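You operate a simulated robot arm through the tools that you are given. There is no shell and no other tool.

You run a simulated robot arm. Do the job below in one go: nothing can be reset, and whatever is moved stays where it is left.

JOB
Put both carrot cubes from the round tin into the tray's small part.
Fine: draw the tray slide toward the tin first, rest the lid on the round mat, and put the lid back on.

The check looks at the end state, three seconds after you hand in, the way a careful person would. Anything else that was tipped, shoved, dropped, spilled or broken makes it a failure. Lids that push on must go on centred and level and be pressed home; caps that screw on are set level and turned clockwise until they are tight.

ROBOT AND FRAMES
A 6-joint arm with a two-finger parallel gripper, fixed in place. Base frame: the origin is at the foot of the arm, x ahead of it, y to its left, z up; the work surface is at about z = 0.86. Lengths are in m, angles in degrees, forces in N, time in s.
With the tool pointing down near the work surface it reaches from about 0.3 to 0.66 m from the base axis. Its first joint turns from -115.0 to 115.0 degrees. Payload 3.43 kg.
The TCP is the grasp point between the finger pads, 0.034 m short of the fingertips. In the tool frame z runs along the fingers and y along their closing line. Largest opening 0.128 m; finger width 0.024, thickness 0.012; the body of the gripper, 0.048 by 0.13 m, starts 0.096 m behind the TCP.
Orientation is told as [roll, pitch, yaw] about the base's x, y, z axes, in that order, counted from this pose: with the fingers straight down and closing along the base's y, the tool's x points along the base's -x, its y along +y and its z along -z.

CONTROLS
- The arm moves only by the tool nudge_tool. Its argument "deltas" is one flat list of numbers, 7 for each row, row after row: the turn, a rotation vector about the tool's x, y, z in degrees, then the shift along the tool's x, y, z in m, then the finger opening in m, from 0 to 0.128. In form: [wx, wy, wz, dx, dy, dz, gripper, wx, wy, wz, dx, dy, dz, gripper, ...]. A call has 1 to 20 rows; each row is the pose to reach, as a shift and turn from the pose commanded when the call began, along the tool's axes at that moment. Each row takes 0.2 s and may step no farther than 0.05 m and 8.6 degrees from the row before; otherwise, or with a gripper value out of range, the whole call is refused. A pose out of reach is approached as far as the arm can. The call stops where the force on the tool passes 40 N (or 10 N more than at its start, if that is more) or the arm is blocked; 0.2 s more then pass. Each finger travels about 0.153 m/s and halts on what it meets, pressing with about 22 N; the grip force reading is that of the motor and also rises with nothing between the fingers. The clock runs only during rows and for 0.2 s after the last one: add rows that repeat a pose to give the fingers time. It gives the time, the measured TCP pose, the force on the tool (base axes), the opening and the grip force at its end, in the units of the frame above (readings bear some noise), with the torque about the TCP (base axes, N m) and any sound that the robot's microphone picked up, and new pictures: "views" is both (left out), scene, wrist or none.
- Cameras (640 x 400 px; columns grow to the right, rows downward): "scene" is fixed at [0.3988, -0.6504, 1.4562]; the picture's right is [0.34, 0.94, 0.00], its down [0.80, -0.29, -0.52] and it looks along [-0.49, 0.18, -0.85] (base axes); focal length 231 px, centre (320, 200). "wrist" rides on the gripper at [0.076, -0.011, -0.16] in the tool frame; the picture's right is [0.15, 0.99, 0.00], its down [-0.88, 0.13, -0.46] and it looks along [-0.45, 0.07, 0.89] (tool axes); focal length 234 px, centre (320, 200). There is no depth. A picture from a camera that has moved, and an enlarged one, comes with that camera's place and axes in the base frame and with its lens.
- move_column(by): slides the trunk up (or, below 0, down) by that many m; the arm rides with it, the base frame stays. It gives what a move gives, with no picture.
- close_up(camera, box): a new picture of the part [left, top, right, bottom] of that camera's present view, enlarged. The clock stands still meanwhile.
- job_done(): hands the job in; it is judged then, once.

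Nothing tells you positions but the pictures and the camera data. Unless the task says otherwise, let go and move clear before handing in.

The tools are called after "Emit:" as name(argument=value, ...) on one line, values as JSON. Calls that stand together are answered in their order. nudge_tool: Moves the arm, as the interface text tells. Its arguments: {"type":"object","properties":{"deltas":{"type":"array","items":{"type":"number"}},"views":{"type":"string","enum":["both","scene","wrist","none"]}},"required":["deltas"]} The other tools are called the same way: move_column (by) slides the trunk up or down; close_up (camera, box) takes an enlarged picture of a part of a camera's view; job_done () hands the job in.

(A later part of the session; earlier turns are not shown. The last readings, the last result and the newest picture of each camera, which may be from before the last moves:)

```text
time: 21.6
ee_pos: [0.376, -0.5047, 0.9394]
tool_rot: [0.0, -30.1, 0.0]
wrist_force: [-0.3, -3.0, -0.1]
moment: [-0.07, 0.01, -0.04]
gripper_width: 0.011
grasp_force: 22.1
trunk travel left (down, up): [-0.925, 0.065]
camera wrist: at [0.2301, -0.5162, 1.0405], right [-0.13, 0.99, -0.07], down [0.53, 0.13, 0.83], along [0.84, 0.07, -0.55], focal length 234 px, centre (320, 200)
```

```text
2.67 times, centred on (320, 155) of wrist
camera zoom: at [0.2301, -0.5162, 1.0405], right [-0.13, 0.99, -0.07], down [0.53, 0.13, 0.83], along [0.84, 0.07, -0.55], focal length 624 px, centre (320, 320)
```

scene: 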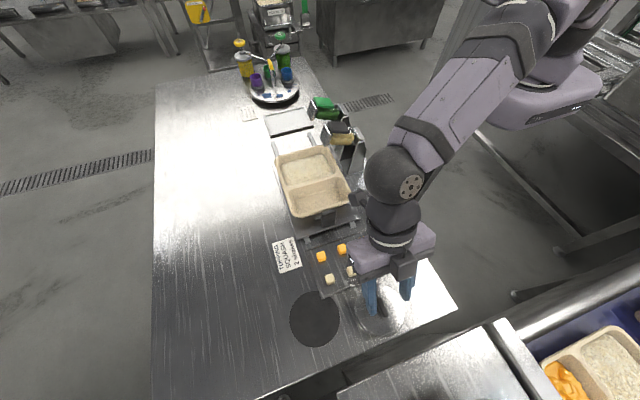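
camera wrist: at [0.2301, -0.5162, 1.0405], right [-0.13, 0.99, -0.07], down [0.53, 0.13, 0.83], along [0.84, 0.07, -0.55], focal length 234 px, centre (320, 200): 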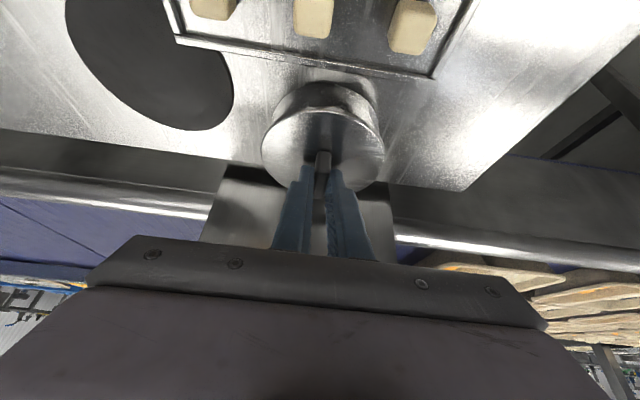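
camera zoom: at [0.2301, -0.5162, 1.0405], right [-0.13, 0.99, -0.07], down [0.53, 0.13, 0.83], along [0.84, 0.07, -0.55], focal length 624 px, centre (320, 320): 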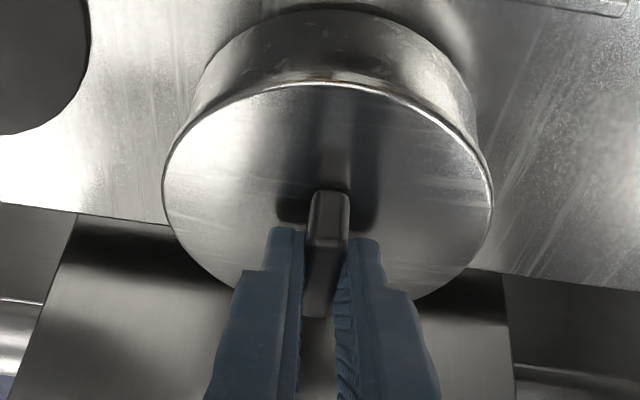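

The handle is gripped at 0.011 m wide; I note this grip pose for putting the lid back. Now I'll lift slowly, straight up.

Emit:
nudge_tool(deltas=[0, 0, 0, -0.001, 0, -0.0017, 0.004, 0, 0, 0, -0.002, 0, -0.0035, 0.004, 0, 0, 0, -0.0035, 0, -0.0061, 0.004, 0, 0, 0, -0.005, 0, -0.0087, 0.004, 0, 0, 0, -0.0075, 0, -0.013, 0.004, 0, 0, 0, -0.01, 0, -0.0173, 0.004, 0, 0, 0, -0.01, 0, -0.0173, 0.004], views="both")

Emit:
close_up(camera="scene", box=[330, 250, 430, 350])

```text
time: 23.2
ee_pos: [0.3754, -0.5048, 0.9601]
tool_rot: [0.0, -30.0, 0.0]
wrist_force: [-1.0, -0.3, -0.7]
moment: [0.01, 0.03, -0.04]
gripper_width: 0.0112
grasp_force: 21.8
trunk travel left (down, up): [-0.925, 0.065]
heard: snap
camera wrist: at [0.2305, -0.5154, 1.0604], right [-0.13, 0.99, -0.07], down [0.53, 0.13, 0.83], along [0.84, 0.07, -0.55], focal length 234 px, centre (320, 200)
```

scene: 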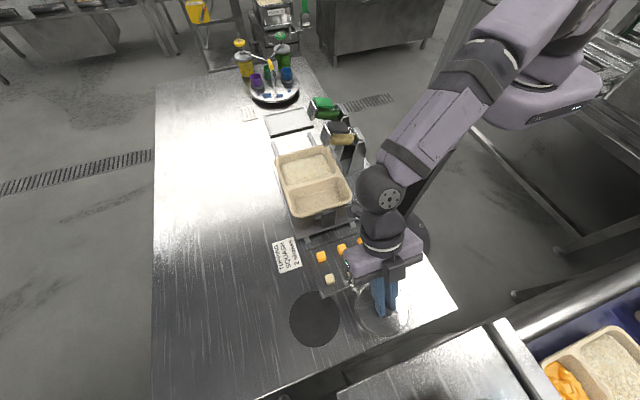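
wrist: 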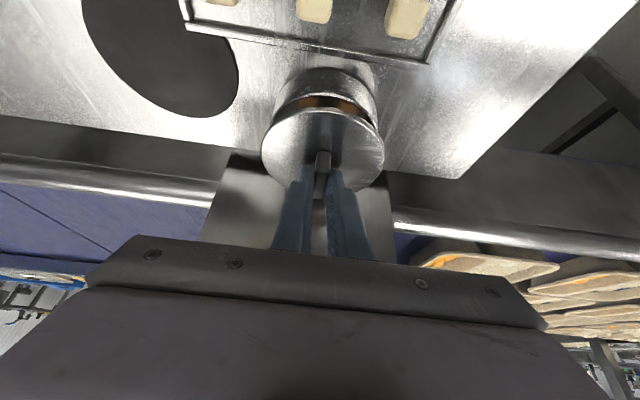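

```text
4.00 times, centred on (380, 300) of scene
camera zoom: at [0.3988, -0.6504, 1.4562], right [0.34, 0.94, 0.0], down [0.8, -0.29, -0.52], along [-0.49, 0.18, -0.85], focal length 926 px, centre (80, -200)
```

zoom: 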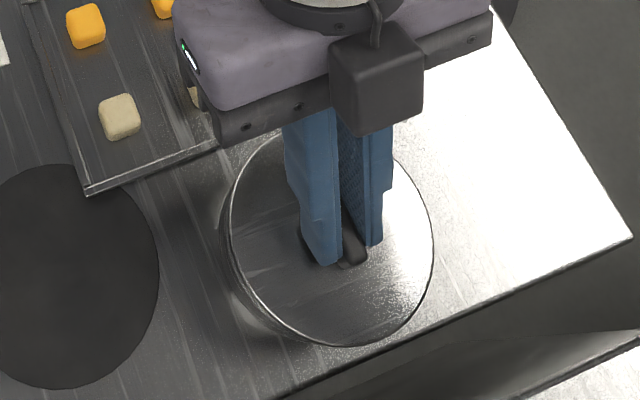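

The lid snapped off cleanly and orange cubes show inside the tin. Now I'll lift higher, swing the level lid round to the mat and stop above it.

Emit:
nudge_tool(deltas=[0, 0, 0, -0.0075, 0, -0.013, 0.004, 0, 0, 0, -0.015, 0, -0.026, 0.004, 3.81, 0, 6.6, -0.0134, -0.017, -0.0269, 0.004, 7.63, 0, 13.21, -0.0118, -0.0339, -0.0279, 0.004, 11.44, 0, 19.81, -0.0102, -0.0509, -0.0288, 0.004, 15.25, 0, 26.41, -0.0086, -0.0679, -0.0297, 0.004, 19.06, 0, 33.02, -0.007, -0.0848, -0.0306, 0.004, 22.88, 0, 39.62, -0.0054, -0.1018, -0.0316, 0.004, 26.69, 0, 46.22, -0.0038, -0.1187, -0.0325, 0.004, 30.5, 0, 52.83, -0.0022, -0.1357, -0.0334, 0.004, 30.5, 0, 52.83, -0.0022, -0.1357, -0.0334, 0.004])

Emit:
close_up(camera="scene", box=[260, 230, 420, 350])

Emit:
close_up(camera="wrist", box=[220, 20, 420, 220])

```text
time: 25.6
ee_pos: [0.3614, -0.6396, 0.989]
tool_rot: [-0.1, -30.0, -61.0]
wrist_force: [-0.4, 0.0, 0.4]
moment: [-0.02, 0.01, -0.04]
gripper_width: 0.0112
grasp_force: 22.0
trunk travel left (down, up): [-0.925, 0.065]
camera wrist: at [0.2808, -0.5181, 1.0901], right [0.8, 0.59, -0.07], down [0.37, -0.4, 0.83], along [0.46, -0.7, -0.55], focal length 234 px, centre (320, 200)
```

scene: 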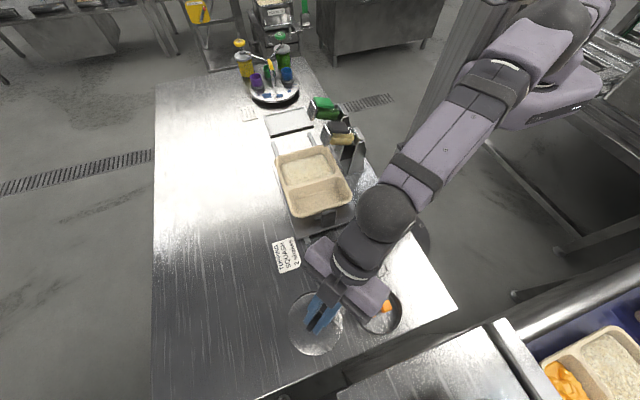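
wrist: 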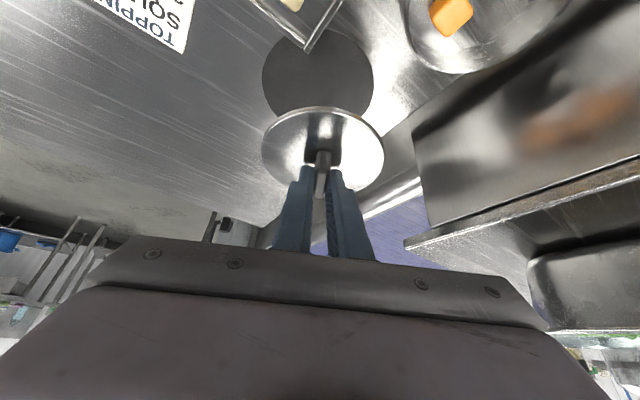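

```text
3.33 times, centred on (340, 290) of scene
camera zoom: at [0.3988, -0.6504, 1.4562], right [0.34, 0.94, 0.0], down [0.8, -0.29, -0.52], along [-0.49, 0.18, -0.85], focal length 772 px, centre (253, -100)
```

zoom: 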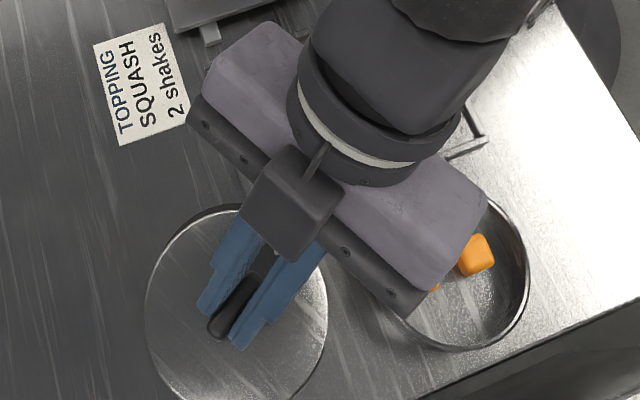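

```text
2.00 times, centred on (320, 120) of wrist
camera zoom: at [0.2808, -0.5181, 1.0901], right [0.8, 0.59, -0.07], down [0.37, -0.4, 0.83], along [0.46, -0.7, -0.55], focal length 468 px, centre (320, 360)
```

zoom: 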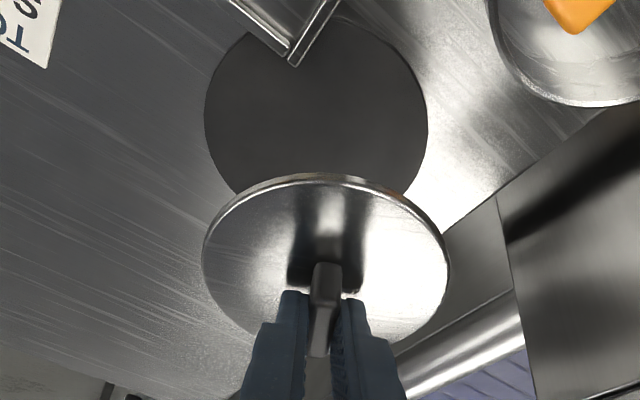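

The lid is held level above the mat and clear of the board corner. I'll lower it, slowing toward contact.

Emit:
nudge_tool(deltas=[0, 0, 0, 0.01, 0, 0.0173, 0.004, 0, 0, 0, 0.02, 0, 0.0346, 0.004, 0, 0, 0, 0.03, 0, 0.052, 0.004, 0, 0, 0, 0.034, 0, 0.0589, 0.004, 0, 0, 0, 0.034, 0, 0.0589, 0.004])

Emit:
close_up(camera="scene", box=[260, 230, 420, 350])

Emit:
close_up(camera="wrist", box=[220, 20, 420, 220])

```text
time: 26.8
ee_pos: [0.3608, -0.6399, 0.921]
tool_rot: [0.0, -30.0, -61.0]
wrist_force: [0.1, -0.4, -1.2]
moment: [0.03, 0.01, -0.01]
gripper_width: 0.0112
grasp_force: 21.9
trunk travel left (down, up): [-0.925, 0.065]
camera wrist: at [0.2811, -0.5188, 1.022], right [0.8, 0.59, -0.07], down [0.37, -0.4, 0.84], along [0.46, -0.7, -0.55], focal length 234 px, centre (320, 200)
```

scene: 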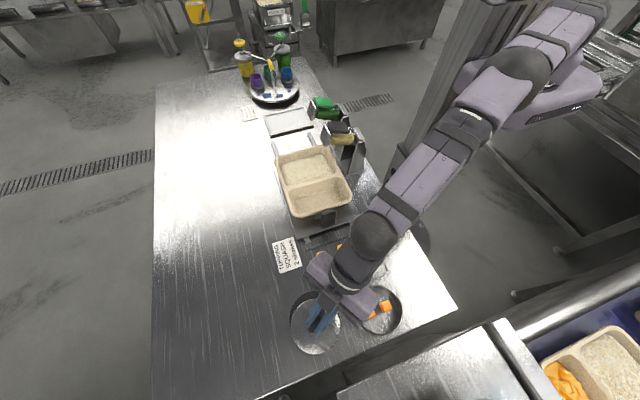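
wrist: 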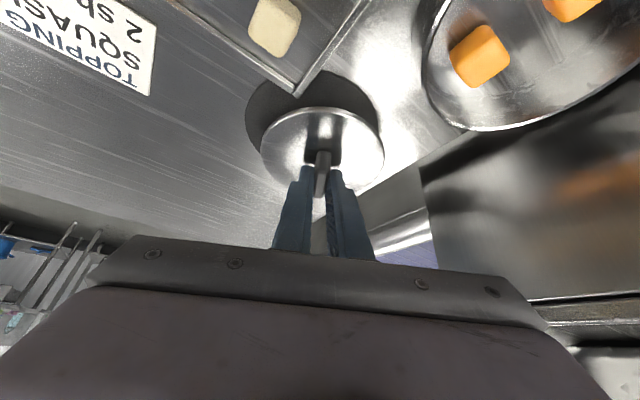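

```text
3.33 times, centred on (340, 290) of scene
camera zoom: at [0.3988, -0.6504, 1.4562], right [0.34, 0.94, 0.0], down [0.8, -0.29, -0.52], along [-0.49, 0.18, -0.85], focal length 772 px, centre (253, -100)
```

zoom: 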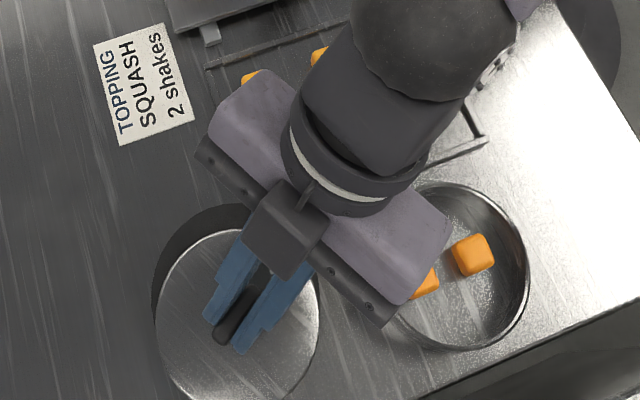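

```text
2.00 times, centred on (320, 120) of wrist
camera zoom: at [0.2811, -0.5188, 1.022], right [0.8, 0.59, -0.07], down [0.37, -0.4, 0.84], along [0.46, -0.7, -0.55], focal length 468 px, centre (320, 360)
```

zoom: 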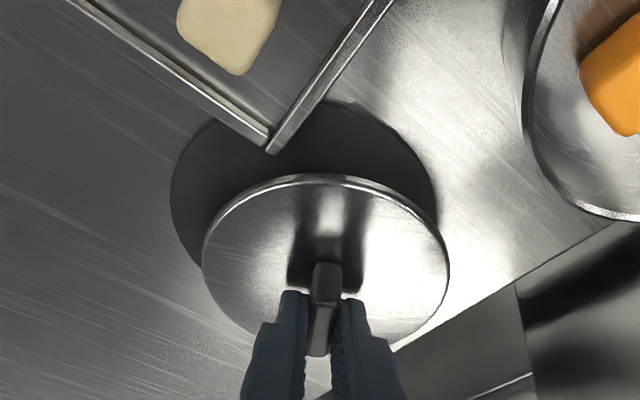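

No contact yet, and the clearance to the board corner looks fine. Lowering a few more millimetres.

Emit:
nudge_tool(deltas=[0, 0, 0, 0.0015, 0, 0.0026, 0.004, 0, 0, 0, 0.003, 0, 0.0052, 0.004, 0, 0, 0, 0.004, 0, 0.0069, 0.004, 0, 0, 0, 0.004, 0, 0.0069, 0.004], views="none")

Emit:
close_up(camera="wrist", box=[220, 20, 420, 220])

```text
time: 27.8
ee_pos: [0.3625, -0.64, 0.9133]
tool_rot: [0.0, -30.0, -60.9]
wrist_force: [-0.2, 1.1, 0.0]
moment: [0.0, -0.02, 0.0]
gripper_width: 0.0112
grasp_force: 22.1
trunk travel left (down, up): [-0.925, 0.065]
```

```text
2.00 times, centred on (320, 120) of wrist
camera zoom: at [0.2812, -0.5189, 1.0139], right [0.8, 0.59, -0.07], down [0.37, -0.4, 0.83], along [0.46, -0.7, -0.55], focal length 468 px, centre (320, 360)
```

zoom: 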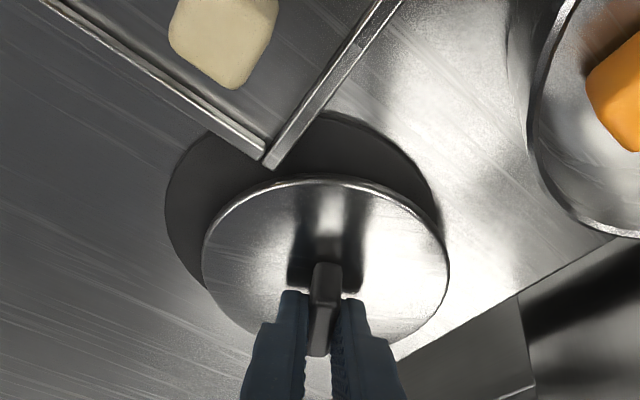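

Still clear of the mat. I'll continue down gently.

Emit:
nudge_tool(deltas=[0, 0, 0, 0.001, 0, 0.0017, 0.004, 0, 0, 0, 0.002, 0, 0.0035, 0.004, 0, 0, 0, 0.0025, 0, 0.0043, 0.004, 0, 0, 0, 0.0025, 0, 0.0043, 0.004], views="none")

Emit:
close_up(camera="wrist", box=[220, 20, 420, 220])

```text
time: 28.8
ee_pos: [0.3608, -0.6387, 0.9128]
tool_rot: [0.0, -30.3, -61.0]
wrist_force: [1.0, 0.8, 11.4]
moment: [0.2, 0.09, -0.03]
gripper_width: 0.0112
grasp_force: 21.8
trunk travel left (down, up): [-0.925, 0.065]
```

```text
2.00 times, centred on (320, 120) of wrist
camera zoom: at [0.2807, -0.5181, 1.0114], right [0.8, 0.59, -0.07], down [0.37, -0.4, 0.84], along [0.46, -0.7, -0.54], focal length 468 px, centre (320, 360)
```

zoom: 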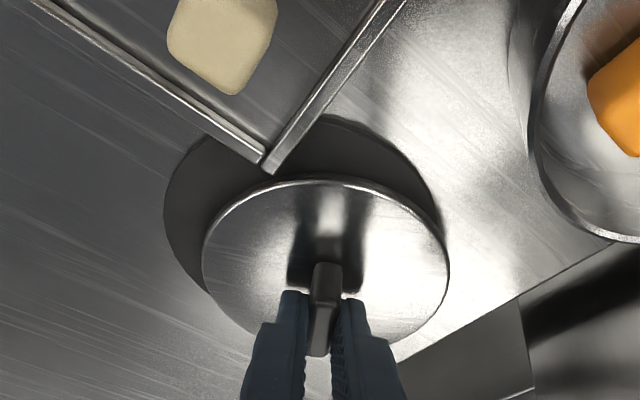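

Contact at 11 N: the lid is down on the mat. I'll ease off a little and open the fingers, then take a look.

Emit:
nudge_tool(deltas=[0, 0, 0, -0.0013, 0, -0.0023, 0.004, 0, 0, 0, -0.0013, 0, -0.0023, 0.02, 0, 0, 0, -0.0013, 0, -0.0023, 0.04, 0, 0, 0, -0.0013, 0, -0.0023, 0.05, 0, 0, 0, -0.0013, 0, -0.0023, 0.05], views="wrist")

Emit:
close_up(camera="wrist", box=[220, 20, 420, 220])

Emit:
close_up(camera="scene", box=[260, 230, 420, 350])

```text
time: 30.0
ee_pos: [0.3601, -0.6395, 0.9109]
tool_rot: [0.1, -30.0, -60.9]
wrist_force: [-0.2, -0.8, -0.4]
moment: [0.02, 0.01, 0.02]
gripper_width: 0.05
grasp_force: 0.1
trunk travel left (down, up): [-0.925, 0.065]
camera wrist: at [0.2808, -0.5186, 1.0116], right [0.8, 0.59, -0.07], down [0.37, -0.4, 0.83], along [0.46, -0.7, -0.55], focal length 234 px, centre (320, 200)
```

wrist: 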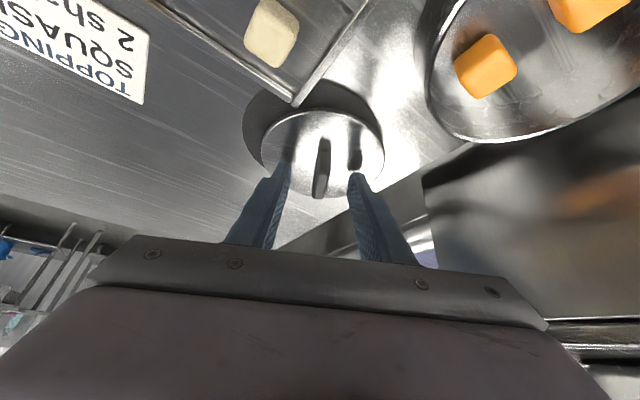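

```text
2.00 times, centred on (320, 120) of wrist
camera zoom: at [0.2808, -0.5186, 1.0116], right [0.8, 0.59, -0.07], down [0.37, -0.4, 0.83], along [0.46, -0.7, -0.55], focal length 468 px, centre (320, 360)
```

zoom: 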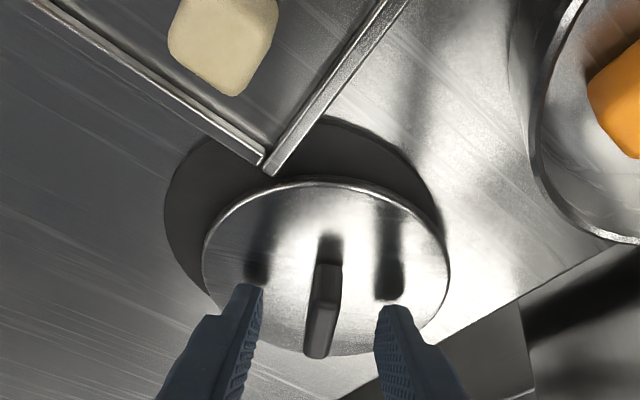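

```text
3.33 times, centred on (340, 290) of scene
camera zoom: at [0.3988, -0.6504, 1.4562], right [0.34, 0.94, 0.0], down [0.8, -0.29, -0.52], along [-0.49, 0.18, -0.85], focal length 772 px, centre (253, -100)
```

zoom: 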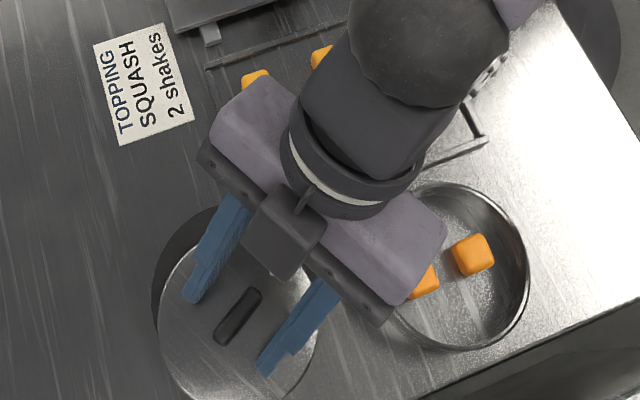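

The lid rests flat on the mat. I'll rise straight up and swing back toward the tin, well above everything.

Emit:
nudge_tool(deltas=[0, 0, 0, -0.02, 0, -0.0346, 0.05, 0, 0, 0, -0.04, 0, -0.0693, 0.05, 0, 0, 0, -0.05, 0, -0.0866, 0.05, -3.81, 0, -6.6, -0.0368, 0.0085, -0.0942, 0.05, -7.63, 0, -13.21, -0.0236, 0.0169, -0.1019, 0.05, -11.44, 0, -19.81, -0.0104, 0.0254, -0.1095, 0.05, -15.25, 0, -26.41, 0.0029, 0.0338, -0.1171, 0.05, -19.06, 0, -33.02, 0.0161, 0.0423, -0.1247, 0.05, -22.88, 0, -39.62, 0.0293, 0.0507, -0.1324, 0.05, -26.69, 0, -46.22, 0.0425, 0.0592, -0.14, 0.05, -30.5, 0, -52.83, 0.0557, 0.0676, -0.1476, 0.05, -30.5, 0, -52.83, 0.0557, 0.0676, -0.1476, 0.05])

Emit:
close_up(camera="wrist", box=[220, 20, 420, 220])

Emit:
close_up(camera="scene", box=[260, 230, 420, 350])

```text
time: 32.6
ee_pos: [0.3617, -0.5004, 1.0116]
tool_rot: [0.0, -30.1, 0.2]
wrist_force: [-0.8, 0.6, -0.2]
moment: [0.01, -0.01, 0.01]
gripper_width: 0.05
grasp_force: 0.1
trunk travel left (down, up): [-0.925, 0.065]
camera wrist: at [0.2154, -0.5114, 1.1126], right [-0.13, 0.99, -0.07], down [0.53, 0.13, 0.83], along [0.84, 0.07, -0.55], focal length 234 px, centre (320, 200)
```

scene: 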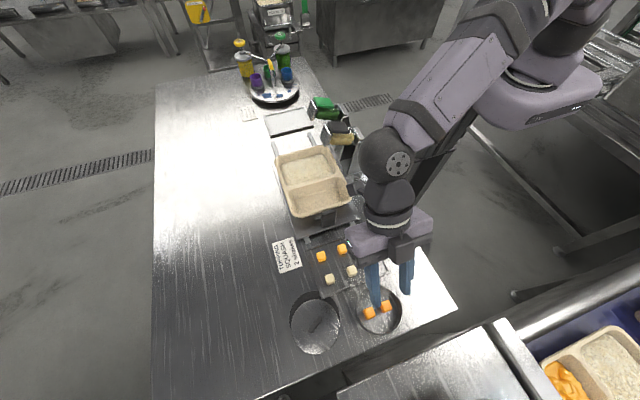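
wrist: 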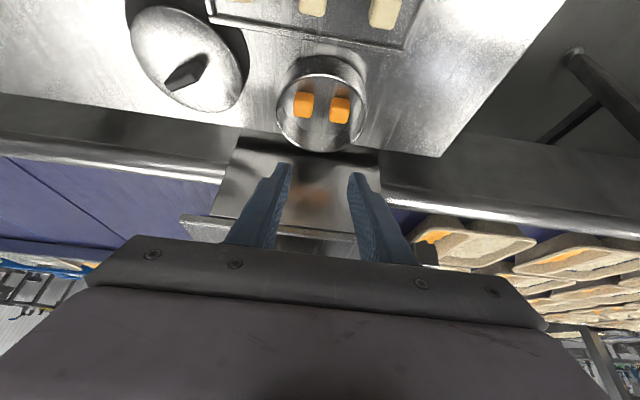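

```text
2.00 times, centred on (320, 120) of wrist
camera zoom: at [0.2154, -0.5114, 1.1126], right [-0.13, 0.99, -0.07], down [0.53, 0.13, 0.83], along [0.84, 0.07, -0.55], focal length 468 px, centre (320, 360)
```

zoom: 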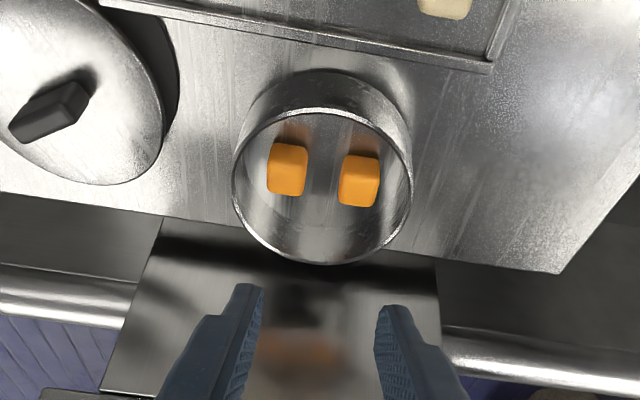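

```text
3.33 times, centred on (340, 290) of scene
camera zoom: at [0.3988, -0.6504, 1.4562], right [0.34, 0.94, 0.0], down [0.8, -0.29, -0.52], along [-0.49, 0.18, -0.85], focal length 772 px, centre (253, -100)
```

zoom: 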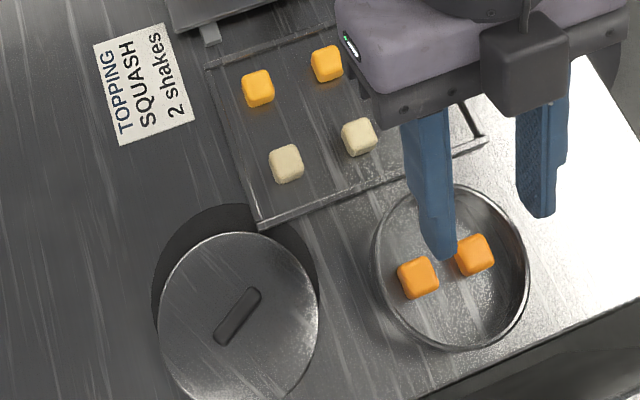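

Both cubes are visible in the tin at about (0.387, -0.5265) and (0.387, -0.484), aligned with the base axes. I'll bring the tool vertical, then turn it 90° so the fingers close along x, where the tin leaves more room.

Emit:
nudge_tool(deltas=[0, 7.5, 0, 0, 0, 0, 0.05, 0, 15, 0, 0, 0, 0, 0.05, 0, 22.5, 0, 0, 0, 0, 0.05, 0, 30.1, 0, 0, 0, 0, 0.05, 0, 30.1, 0, 0, 0, 0, 0.05], views="none")

```text
time: 33.8
ee_pos: [0.3609, -0.501, 1.0121]
tool_rot: [0.0, 0.2, 0.0]
wrist_force: [-0.1, 0.5, -0.3]
moment: [0.0, -0.02, -0.03]
gripper_width: 0.0502
grasp_force: 0.0
trunk travel left (down, up): [-0.925, 0.065]
```

Vertical again. Now turning the tool to yaw -90 while moving above the first cube (the one farther from the base).

Emit:
nudge_tool(deltas=[0, 0, 8.2, -0.0024, -0.002, 0.002, 0.05, 0, 0, 16.4, -0.0047, -0.0039, 0.004, 0.05, 0, 0, 24.6, -0.0071, -0.0059, 0.006, 0.05, 0, 0, 32.8, -0.0095, -0.0078, 0.008, 0.05, 0, 0, 41, -0.0118, -0.0098, 0.01, 0.05, 0, 0, 49.2, -0.0142, -0.0117, 0.012, 0.05, 0, 0, 57.4, -0.0165, -0.0137, 0.014, 0.05, 0, 0, 65.6, -0.0189, -0.0156, 0.015, 0.05, 0, 0, 73.8, -0.0213, -0.0176, 0.017, 0.05, 0, 0, 82, -0.0236, -0.0195, 0.019, 0.05, 0, 0, 90, -0.026, -0.0215, 0.02, 0.05, 0, 0, 90, -0.026, -0.0215, 0.02, 0.05])

Emit:
close_up(camera="wrist", box=[220, 60, 420, 260])

Emit:
close_up(camera="scene", box=[330, 250, 430, 350])

```text
time: 36.4
ee_pos: [0.3799, -0.5108, 0.9915]
tool_rot: [-0.1, -0.1, -90.1]
wrist_force: [0.0, 0.5, 1.0]
moment: [-0.01, 0.0, 0.0]
gripper_width: 0.05
grasp_force: 0.1
out of reach, approached as far as the arm can: row 8, 9, 10, 11, 12
trunk travel left (down, up): [-0.925, 0.065]
camera wrist: at [0.3702, -0.4356, 1.1513], right [0.99, 0.14, 0.0], down [0.13, -0.88, 0.46], along [0.06, -0.45, -0.89], focal length 234 px, centre (320, 200)
```

scene: 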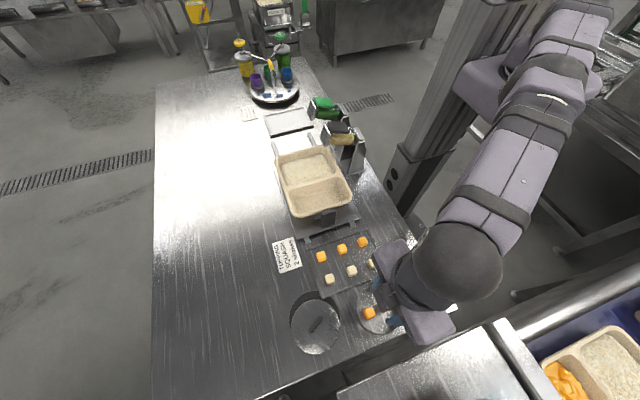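
wrist: 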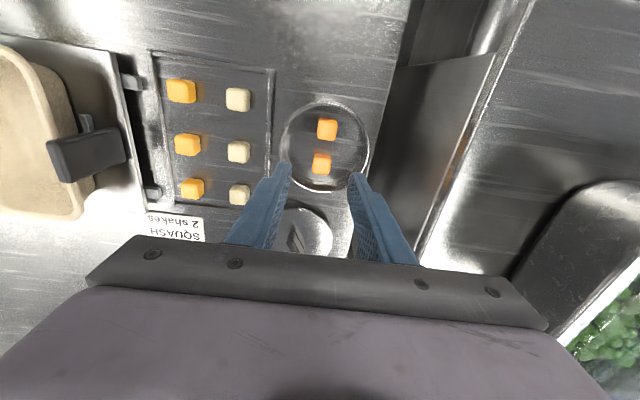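

```text
2.00 times, centred on (320, 160) of wrist
camera zoom: at [0.3702, -0.4356, 1.1513], right [0.99, 0.14, 0.0], down [0.13, -0.88, 0.46], along [0.06, -0.45, -0.89], focal length 468 px, centre (320, 280)
```

zoom: 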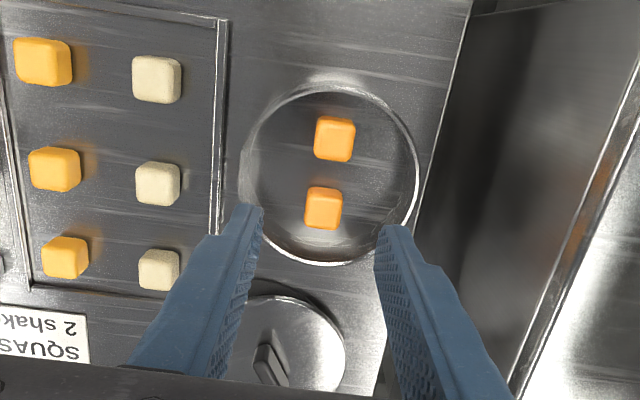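

```text
4.00 times, centred on (380, 300) of scene
camera zoom: at [0.3988, -0.6504, 1.4562], right [0.34, 0.94, 0.0], down [0.8, -0.29, -0.52], along [-0.49, 0.18, -0.85], focal length 926 px, centre (80, -200)
```

zoom: 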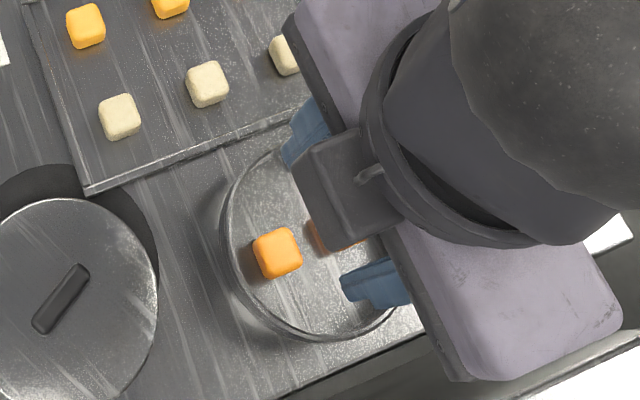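

A vertical tool runs out of reach just short of the far cube, so I'll lean the tool about 12° about its closing axis. The pads stay flat on the cube's x faces that way. I'll set this up above the tin first.

Emit:
nudge_tool(deltas=[0, -6, 0, -0.0036, 0.0035, 0.008, 0.036, 0, -12, 0, -0.0072, 0.0071, 0.0165, 0.036, 0, -12, 0, -0.0072, 0.0071, 0.0165, 0.036], views="wrist")

Emit:
close_up(camera="wrist", box=[240, 60, 400, 220])

Emit:
close_up(camera="scene", box=[330, 250, 430, 350])

```text
time: 37.2
ee_pos: [0.3884, -0.5174, 0.9751]
tool_rot: [-0.1, -12.1, -90.1]
wrist_force: [0.2, 0.5, -0.1]
moment: [0.01, 0.0, -0.02]
gripper_width: 0.0358
grasp_force: 0.1
trunk travel left (down, up): [-0.925, 0.065]
camera wrist: at [0.3766, -0.4102, 1.1159], right [0.99, 0.14, -0.03], down [0.13, -0.77, 0.63], along [0.07, -0.63, -0.78], focal length 234 px, centre (320, 200)
```

wrist: 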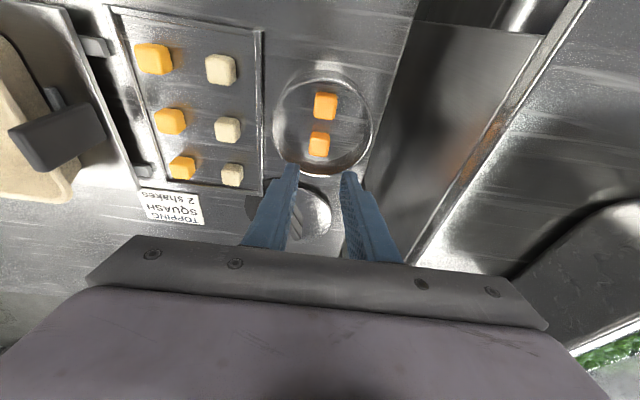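

```text
2.50 times, centred on (320, 140) of wrist
camera zoom: at [0.3766, -0.4102, 1.1159], right [0.99, 0.14, -0.03], down [0.13, -0.77, 0.63], along [0.07, -0.63, -0.78], focal length 585 px, centre (320, 350)
```

zoom: 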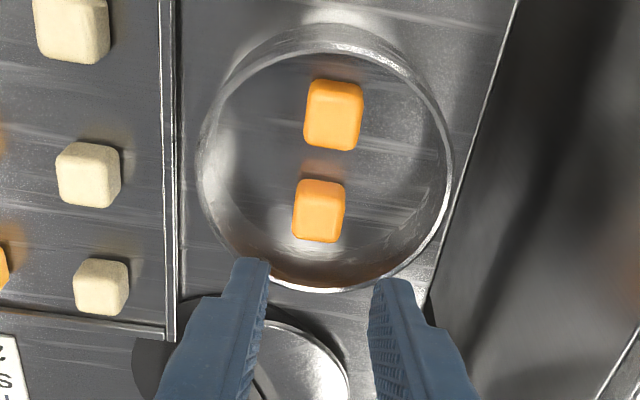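

```text
4.00 times, centred on (380, 300) of scene
camera zoom: at [0.3988, -0.6504, 1.4562], right [0.34, 0.94, 0.0], down [0.8, -0.29, -0.52], along [-0.49, 0.18, -0.85], focal length 926 px, centre (80, -200)
```

zoom: 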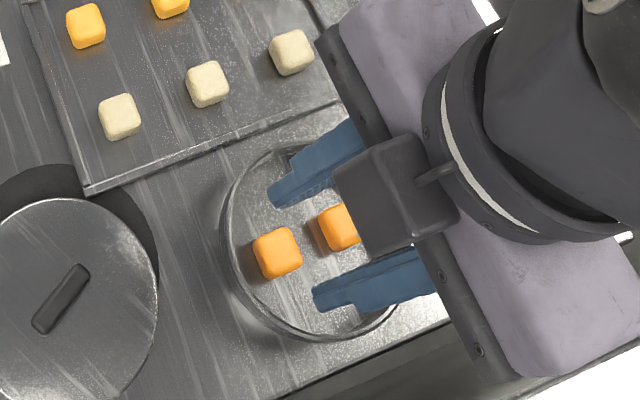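

Alignment is right: cube 1 is at x≈0.386, y≈-0.527. I'll descend straight into the tin around it, pausing before closing.

Emit:
nudge_tool(deltas=[0, 0, 0, 0.0042, -0.0008, 0.0196, 0.036, 0, 0, 0, 0.0083, -0.0008, 0.0391, 0.036, 0, 0, 0, 0.0125, -0.0008, 0.0587, 0.036, 0, 0, 0, 0.0148, -0.0008, 0.0694, 0.036, 0, 0, 0, 0.0148, -0.0008, 0.0694, 0.036], views="wrist")

Emit:
close_up(camera="wrist", box=[240, 60, 400, 220])

Emit:
close_up(camera="scene", box=[330, 250, 430, 350])

```text
time: 38.4
ee_pos: [0.3867, -0.5167, 0.9032]
tool_rot: [-0.1, -12.0, -90.0]
wrist_force: [-0.4, 0.0, 0.8]
moment: [0.02, -0.02, 0.03]
gripper_width: 0.0359
grasp_force: 0.0
trunk travel left (down, up): [-0.925, 0.065]
camera wrist: at [0.3758, -0.41, 1.0443], right [0.99, 0.14, -0.03], down [0.13, -0.77, 0.63], along [0.07, -0.63, -0.78], focal length 234 px, centre (320, 200)
```

wrist: 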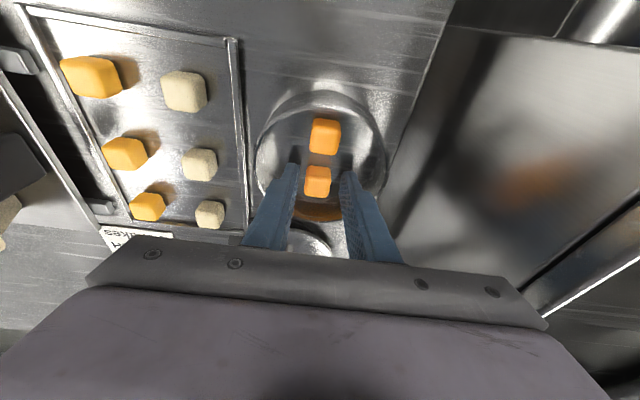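

```text
2.50 times, centred on (320, 140) of wrist
camera zoom: at [0.3758, -0.41, 1.0443], right [0.99, 0.14, -0.03], down [0.13, -0.77, 0.63], along [0.07, -0.63, -0.78], focal length 585 px, centre (320, 350)
```

zoom: 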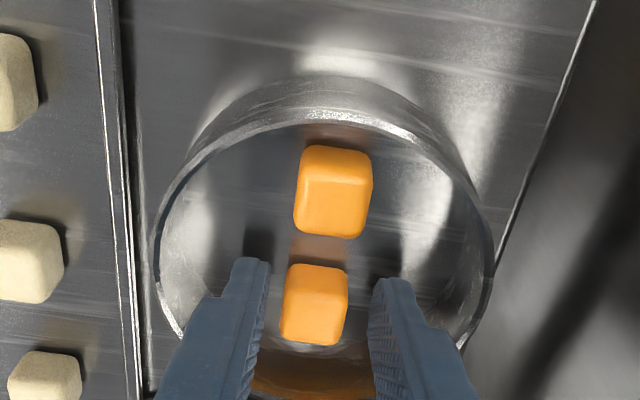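

```text
4.00 times, centred on (380, 300) of scene
camera zoom: at [0.3988, -0.6504, 1.4562], right [0.34, 0.94, 0.0], down [0.8, -0.29, -0.52], along [-0.49, 0.18, -0.85], focal length 926 px, centre (80, -200)
```

zoom: 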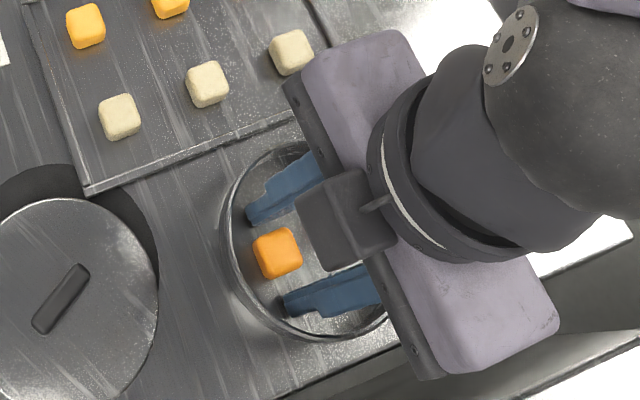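

The fingers straddle cube 1 evenly. Closing on it.

Emit:
nudge_tool(deltas=[0, 0, 0, 0, 0, 0, 0.024, 0, 0, 0, 0, 0, 0, 0.014, 0, 0, 0, 0, 0, 0, 0.012, 0, 0, 0, 0, 0, 0, 0.012], views="none")

Emit:
close_up(camera="wrist", box=[240, 60, 400, 220])

```text
time: 39.4
ee_pos: [0.3868, -0.5175, 0.9042]
tool_rot: [-0.2, -12.0, -89.9]
wrist_force: [0.0, -0.4, 0.3]
moment: [0.01, 0.02, 0.0]
gripper_width: 0.0204
grasp_force: 21.9
trunk travel left (down, up): [-0.925, 0.065]
```

```text
2.50 times, centred on (320, 140) of wrist
camera zoom: at [0.3758, -0.41, 1.0445], right [0.99, 0.14, -0.03], down [0.13, -0.77, 0.63], along [0.07, -0.63, -0.78], focal length 585 px, centre (320, 350)
```

zoom: 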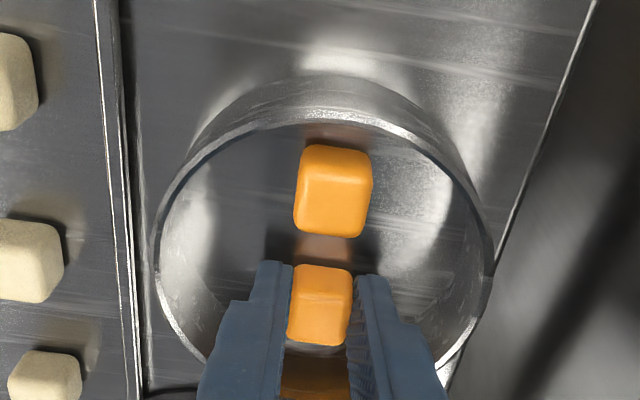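

Cube 1 is gripped at 0.0204 m. Lifting it straight up out of the tin.

Emit:
nudge_tool(deltas=[0, 0, 0, -0.0021, 0, -0.0098, 0.012, 0, 0, 0, -0.0062, 0, -0.0293, 0.012, 0, 0, 0, -0.0104, 0, -0.0489, 0.012, 0, 0, 0, -0.0146, 0, -0.0685, 0.012, 0, 0, 0, -0.0166, 0, -0.0782, 0.012, 0, 0, 0, -0.0166, 0, -0.0782, 0.012])

Emit:
close_up(camera="scene", box=[330, 250, 430, 350])

```text
time: 40.8
ee_pos: [0.3875, -0.5164, 0.9833]
tool_rot: [0.0, -12.0, -90.0]
wrist_force: [0.3, -0.3, -0.2]
moment: [-0.02, 0.01, -0.02]
gripper_width: 0.0202
grasp_force: 21.7
trunk travel left (down, up): [-0.925, 0.065]
camera wrist: at [0.3761, -0.4091, 1.1237], right [0.99, 0.14, -0.03], down [0.13, -0.77, 0.63], along [0.06, -0.63, -0.78], focal length 234 px, centre (320, 200)
```

scene: 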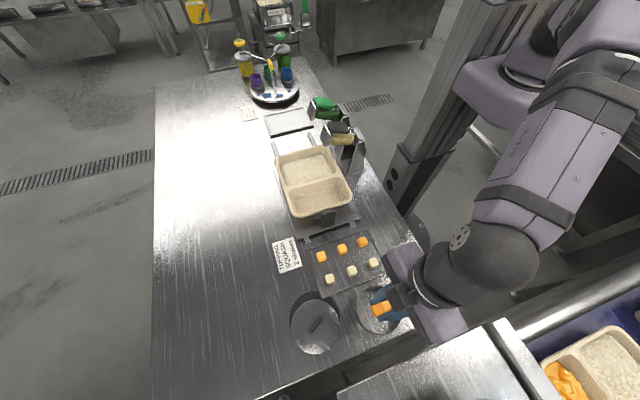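
wrist: 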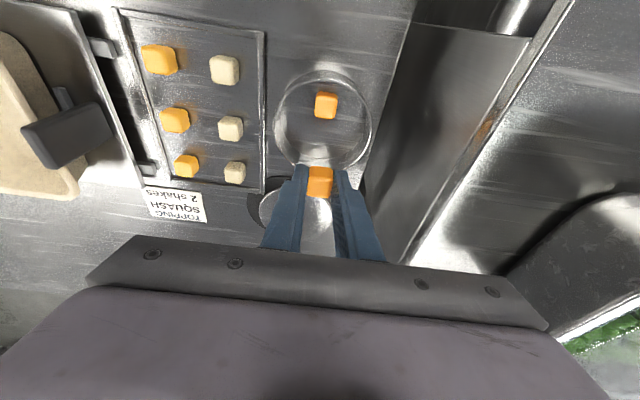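

```text
4.00 times, centred on (380, 300) of scene
camera zoom: at [0.3988, -0.6504, 1.4562], right [0.34, 0.94, 0.0], down [0.8, -0.29, -0.52], along [-0.49, 0.18, -0.85], focal length 926 px, centre (80, -200)
```

zoom: 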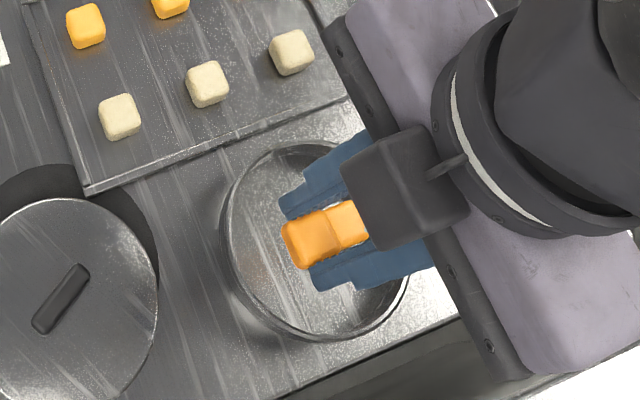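

Cube 1 is out; one cube remains in the tin. Carrying cube 1 over to the tray's small part at a safe height.

Emit:
nudge_tool(deltas=[0, 0, 0, -0.004, -0.03, -0.015, 0.012, 0, 0, 0, -0.0097, -0.07, -0.03, 0.012, 0, 0, 0, -0.0097, -0.115, -0.0358, 0.012, 0, 0, 0, -0.0097, -0.16, -0.0358, 0.012, 0, 0, 0, -0.0097, -0.205, -0.0358, 0.012, 0, 0, 0, -0.0097, -0.25, -0.0358, 0.012, 0, 0, 0, -0.0097, -0.295, -0.0358, 0.012, 0, 0, 0, -0.0097, -0.326, -0.0358, 0.012, 0, 0, 0, -0.0097, -0.326, -0.0358, 0.012])

Emit:
close_up(camera="scene", box=[250, 120, 400, 240])

```text
time: 42.8
ee_pos: [0.061, -0.518, 1.0231]
tool_rot: [-0.1, -12.1, -90.1]
wrist_force: [0.2, -0.7, -0.4]
moment: [-0.07, 0.03, 0.01]
gripper_width: 0.0206
grasp_force: 22.2
trunk travel left (down, up): [-0.925, 0.065]
camera wrist: at [0.0501, -0.4118, 1.163], right [0.99, 0.14, -0.03], down [0.13, -0.77, 0.63], along [0.07, -0.63, -0.78], focal length 234 px, centre (320, 200)
```

scene: 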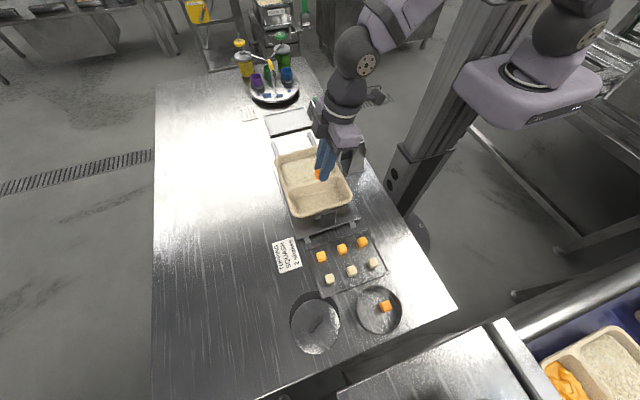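
wrist: 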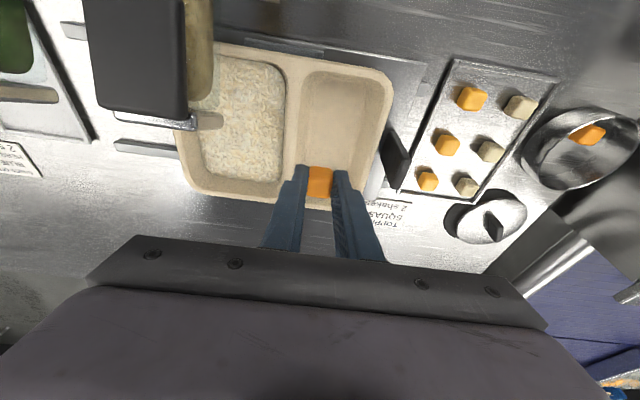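

```text
3.33 times, centred on (325, 180) of scene
camera zoom: at [0.3988, -0.6504, 1.4562], right [0.34, 0.94, 0.0], down [0.8, -0.29, -0.52], along [-0.49, 0.18, -0.85], focal length 772 px, centre (303, 267)
```

zoom: 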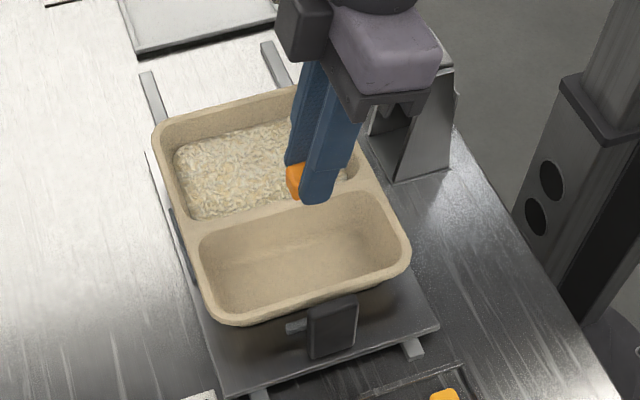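

The inner opening of the small part spans roughly x 0.038–0.107 and y -0.609 to -0.458. I'll straighten the tool and turn it back to yaw 0 above it, so the fingers open along its long side.

Emit:
nudge_tool(deltas=[0, 6, 0, -0.0193, 0.0062, 0.0041, 0.012, 0, 12, 0, -0.0386, 0.0125, 0.0082, 0.012, 0, 12, 0, -0.0386, 0.0125, 0.0082, 0.012], views="none")

Emit:
nudge_tool(deltas=[0, 0, -8.2, 0, 0, 0, 0.012, 0, 0, -16.4, 0, 0, 0, 0.012, 0, 0, -24.6, 0, 0, 0, 0.012, 0, 0, -32.8, 0, 0, 0, 0.012, 0, 0, -41, 0, 0, 0, 0.012, 0, 0, -49.2, 0, 0, 0, 0.012, 0, 0, -57.4, 0, 0, 0, 0.012, 0, 0, -65.6, 0, 0, 0, 0.012, 0, 0, -73.8, 0, 0, 0, 0.012, 0, 0, -82, 0, 0, 0, 0.012, 0, 0, -90, 0, 0, 0, 0.012, 0, 0, -90, 0, 0, 0, 0.012])

Emit:
close_up(camera="wrist", box=[220, 60, 420, 260])

Emit:
close_up(camera="scene", box=[250, 120, 400, 240])

```text
time: 43.6
ee_pos: [0.0722, -0.5576, 1.0219]
tool_rot: [-0.1, -0.1, -90.0]
wrist_force: [0.5, -0.6, -0.1]
moment: [0.03, 0.0, 0.0]
gripper_width: 0.0204
grasp_force: 22.0
trunk travel left (down, up): [-0.925, 0.065]
```

```text
time: 46.2
ee_pos: [0.0727, -0.558, 1.0214]
tool_rot: [0.1, 0.1, 0.1]
wrist_force: [-0.1, 0.2, -0.1]
moment: [0.0, 0.0, 0.01]
gripper_width: 0.0203
grasp_force: 22.2
trunk travel left (down, up): [-0.925, 0.065]
camera wrist: at [-0.0026, -0.5701, 1.1813], right [-0.15, 0.99, 0.0], down [0.88, 0.13, 0.45], along [0.45, 0.07, -0.89], focal length 234 px, centre (320, 200)
```

scene: 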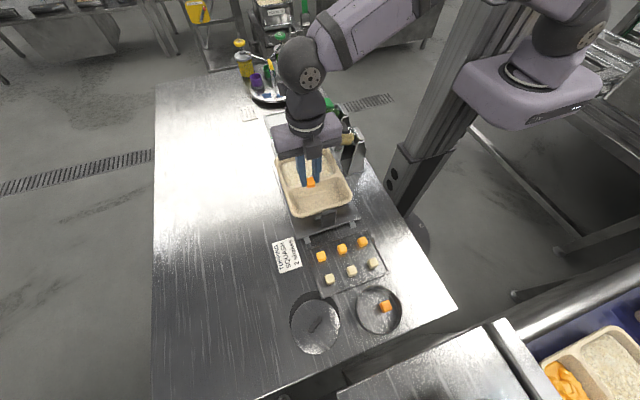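
wrist: 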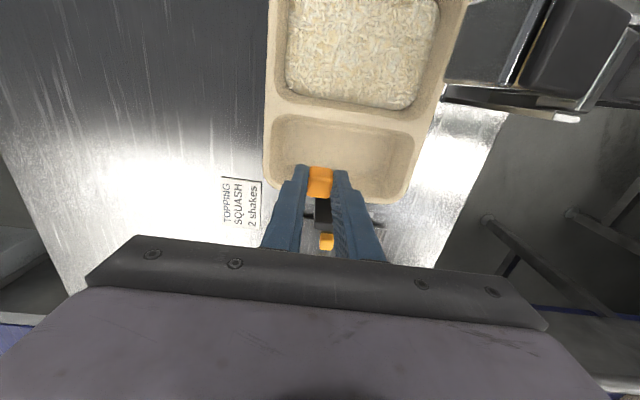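

```text
2.00 times, centred on (320, 160) of wrist
camera zoom: at [-0.0026, -0.5701, 1.1813], right [-0.15, 0.99, 0.0], down [0.88, 0.13, 0.45], along [0.45, 0.07, -0.89], focal length 468 px, centre (320, 280)
```

zoom: 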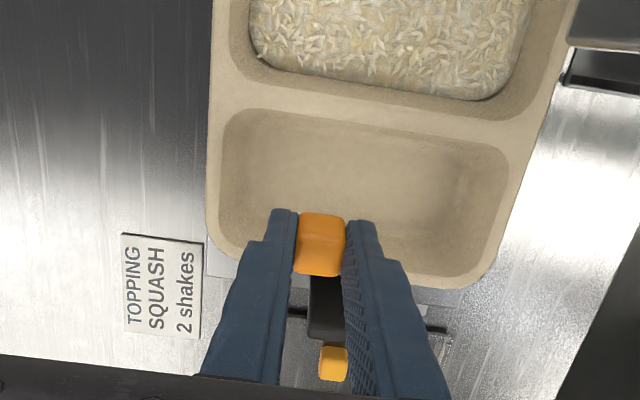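

```text
3.33 times, centred on (325, 180) of scene
camera zoom: at [0.3988, -0.6504, 1.4562], right [0.34, 0.94, 0.0], down [0.8, -0.29, -0.52], along [-0.49, 0.18, -0.85], focal length 772 px, centre (303, 267)
```

zoom: 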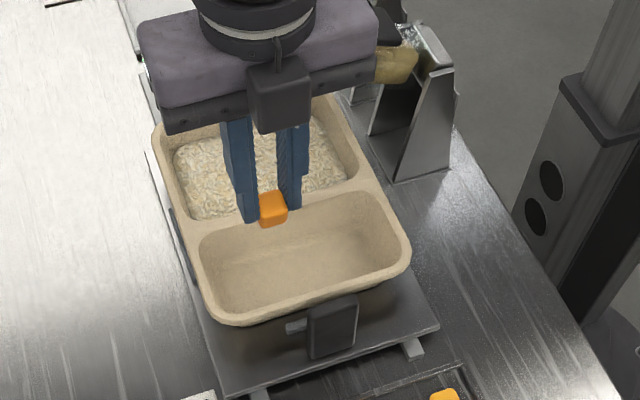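

The hand is centred over the small part. I'll restore the 12° lean so the cube sits level, and lower it into the compartment toward the floor.

Emit:
nudge_tool(deltas=[0, -6, 0, 0.005, 0, 0.03, 0.012, 0, -12, 0, 0.0102, 0, 0.06, 0.012, 0, -12, 0, 0.0102, 0, 0.085, 0.012, 0, -12, 0, 0.0102, 0, 0.085, 0.012])

Emit:
close_up(camera="wrist", box=[220, 60, 420, 260])

Emit:
close_up(camera="scene", box=[250, 120, 400, 240])

```text
time: 47.2
ee_pos: [0.0631, -0.559, 0.9386]
tool_rot: [0.1, -11.9, 0.0]
wrist_force: [-0.3, 0.2, -0.3]
moment: [0.0, 0.02, 0.01]
gripper_width: 0.0205
grasp_force: 22.3
trunk travel left (down, up): [-0.925, 0.065]
camera wrist: at [-0.0446, -0.5708, 1.0778], right [-0.14, 0.99, -0.03], down [0.77, 0.13, 0.63], along [0.63, 0.07, -0.78], focal length 234 px, centre (320, 200)
```

scene: 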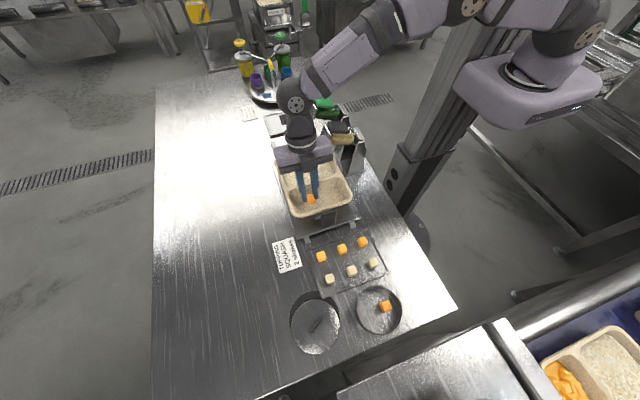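
wrist: 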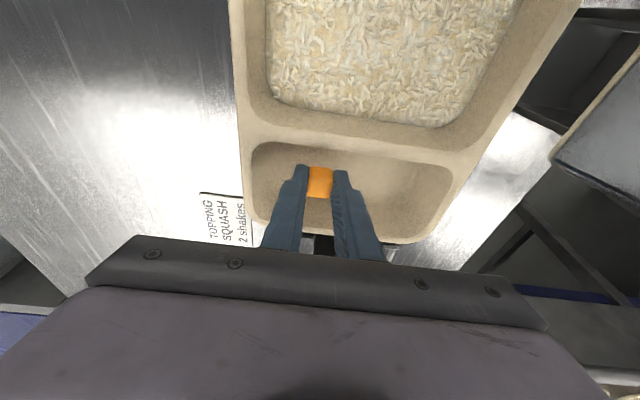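

```text
2.00 times, centred on (320, 160) of wrist
camera zoom: at [-0.0446, -0.5708, 1.0778], right [-0.14, 0.99, -0.03], down [0.77, 0.13, 0.63], along [0.63, 0.07, -0.78], focal length 468 px, centre (320, 280)
```

zoom: 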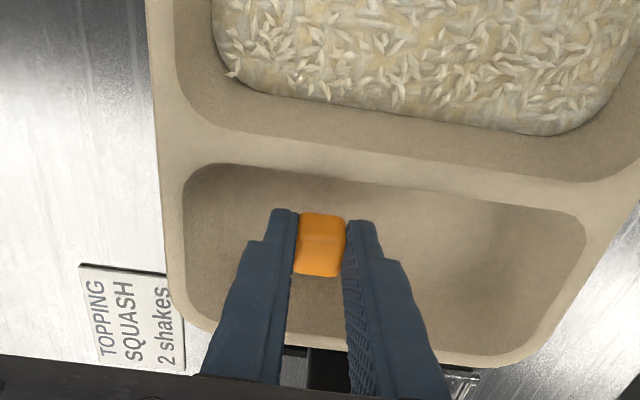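

```text
3.33 times, centred on (325, 180) of scene
camera zoom: at [0.3988, -0.6504, 1.4562], right [0.34, 0.94, 0.0], down [0.8, -0.29, -0.52], along [-0.49, 0.18, -0.85], focal length 772 px, centre (303, 267)
```

zoom: 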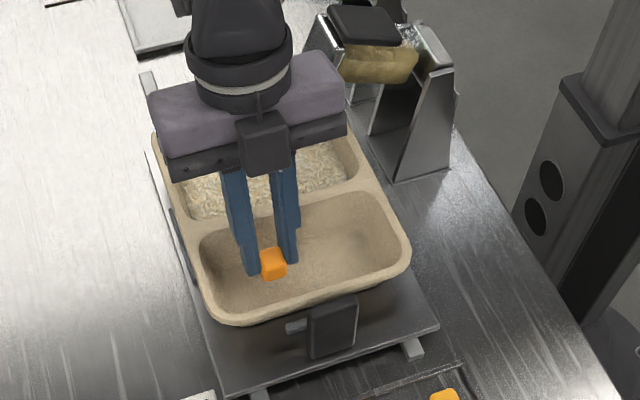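

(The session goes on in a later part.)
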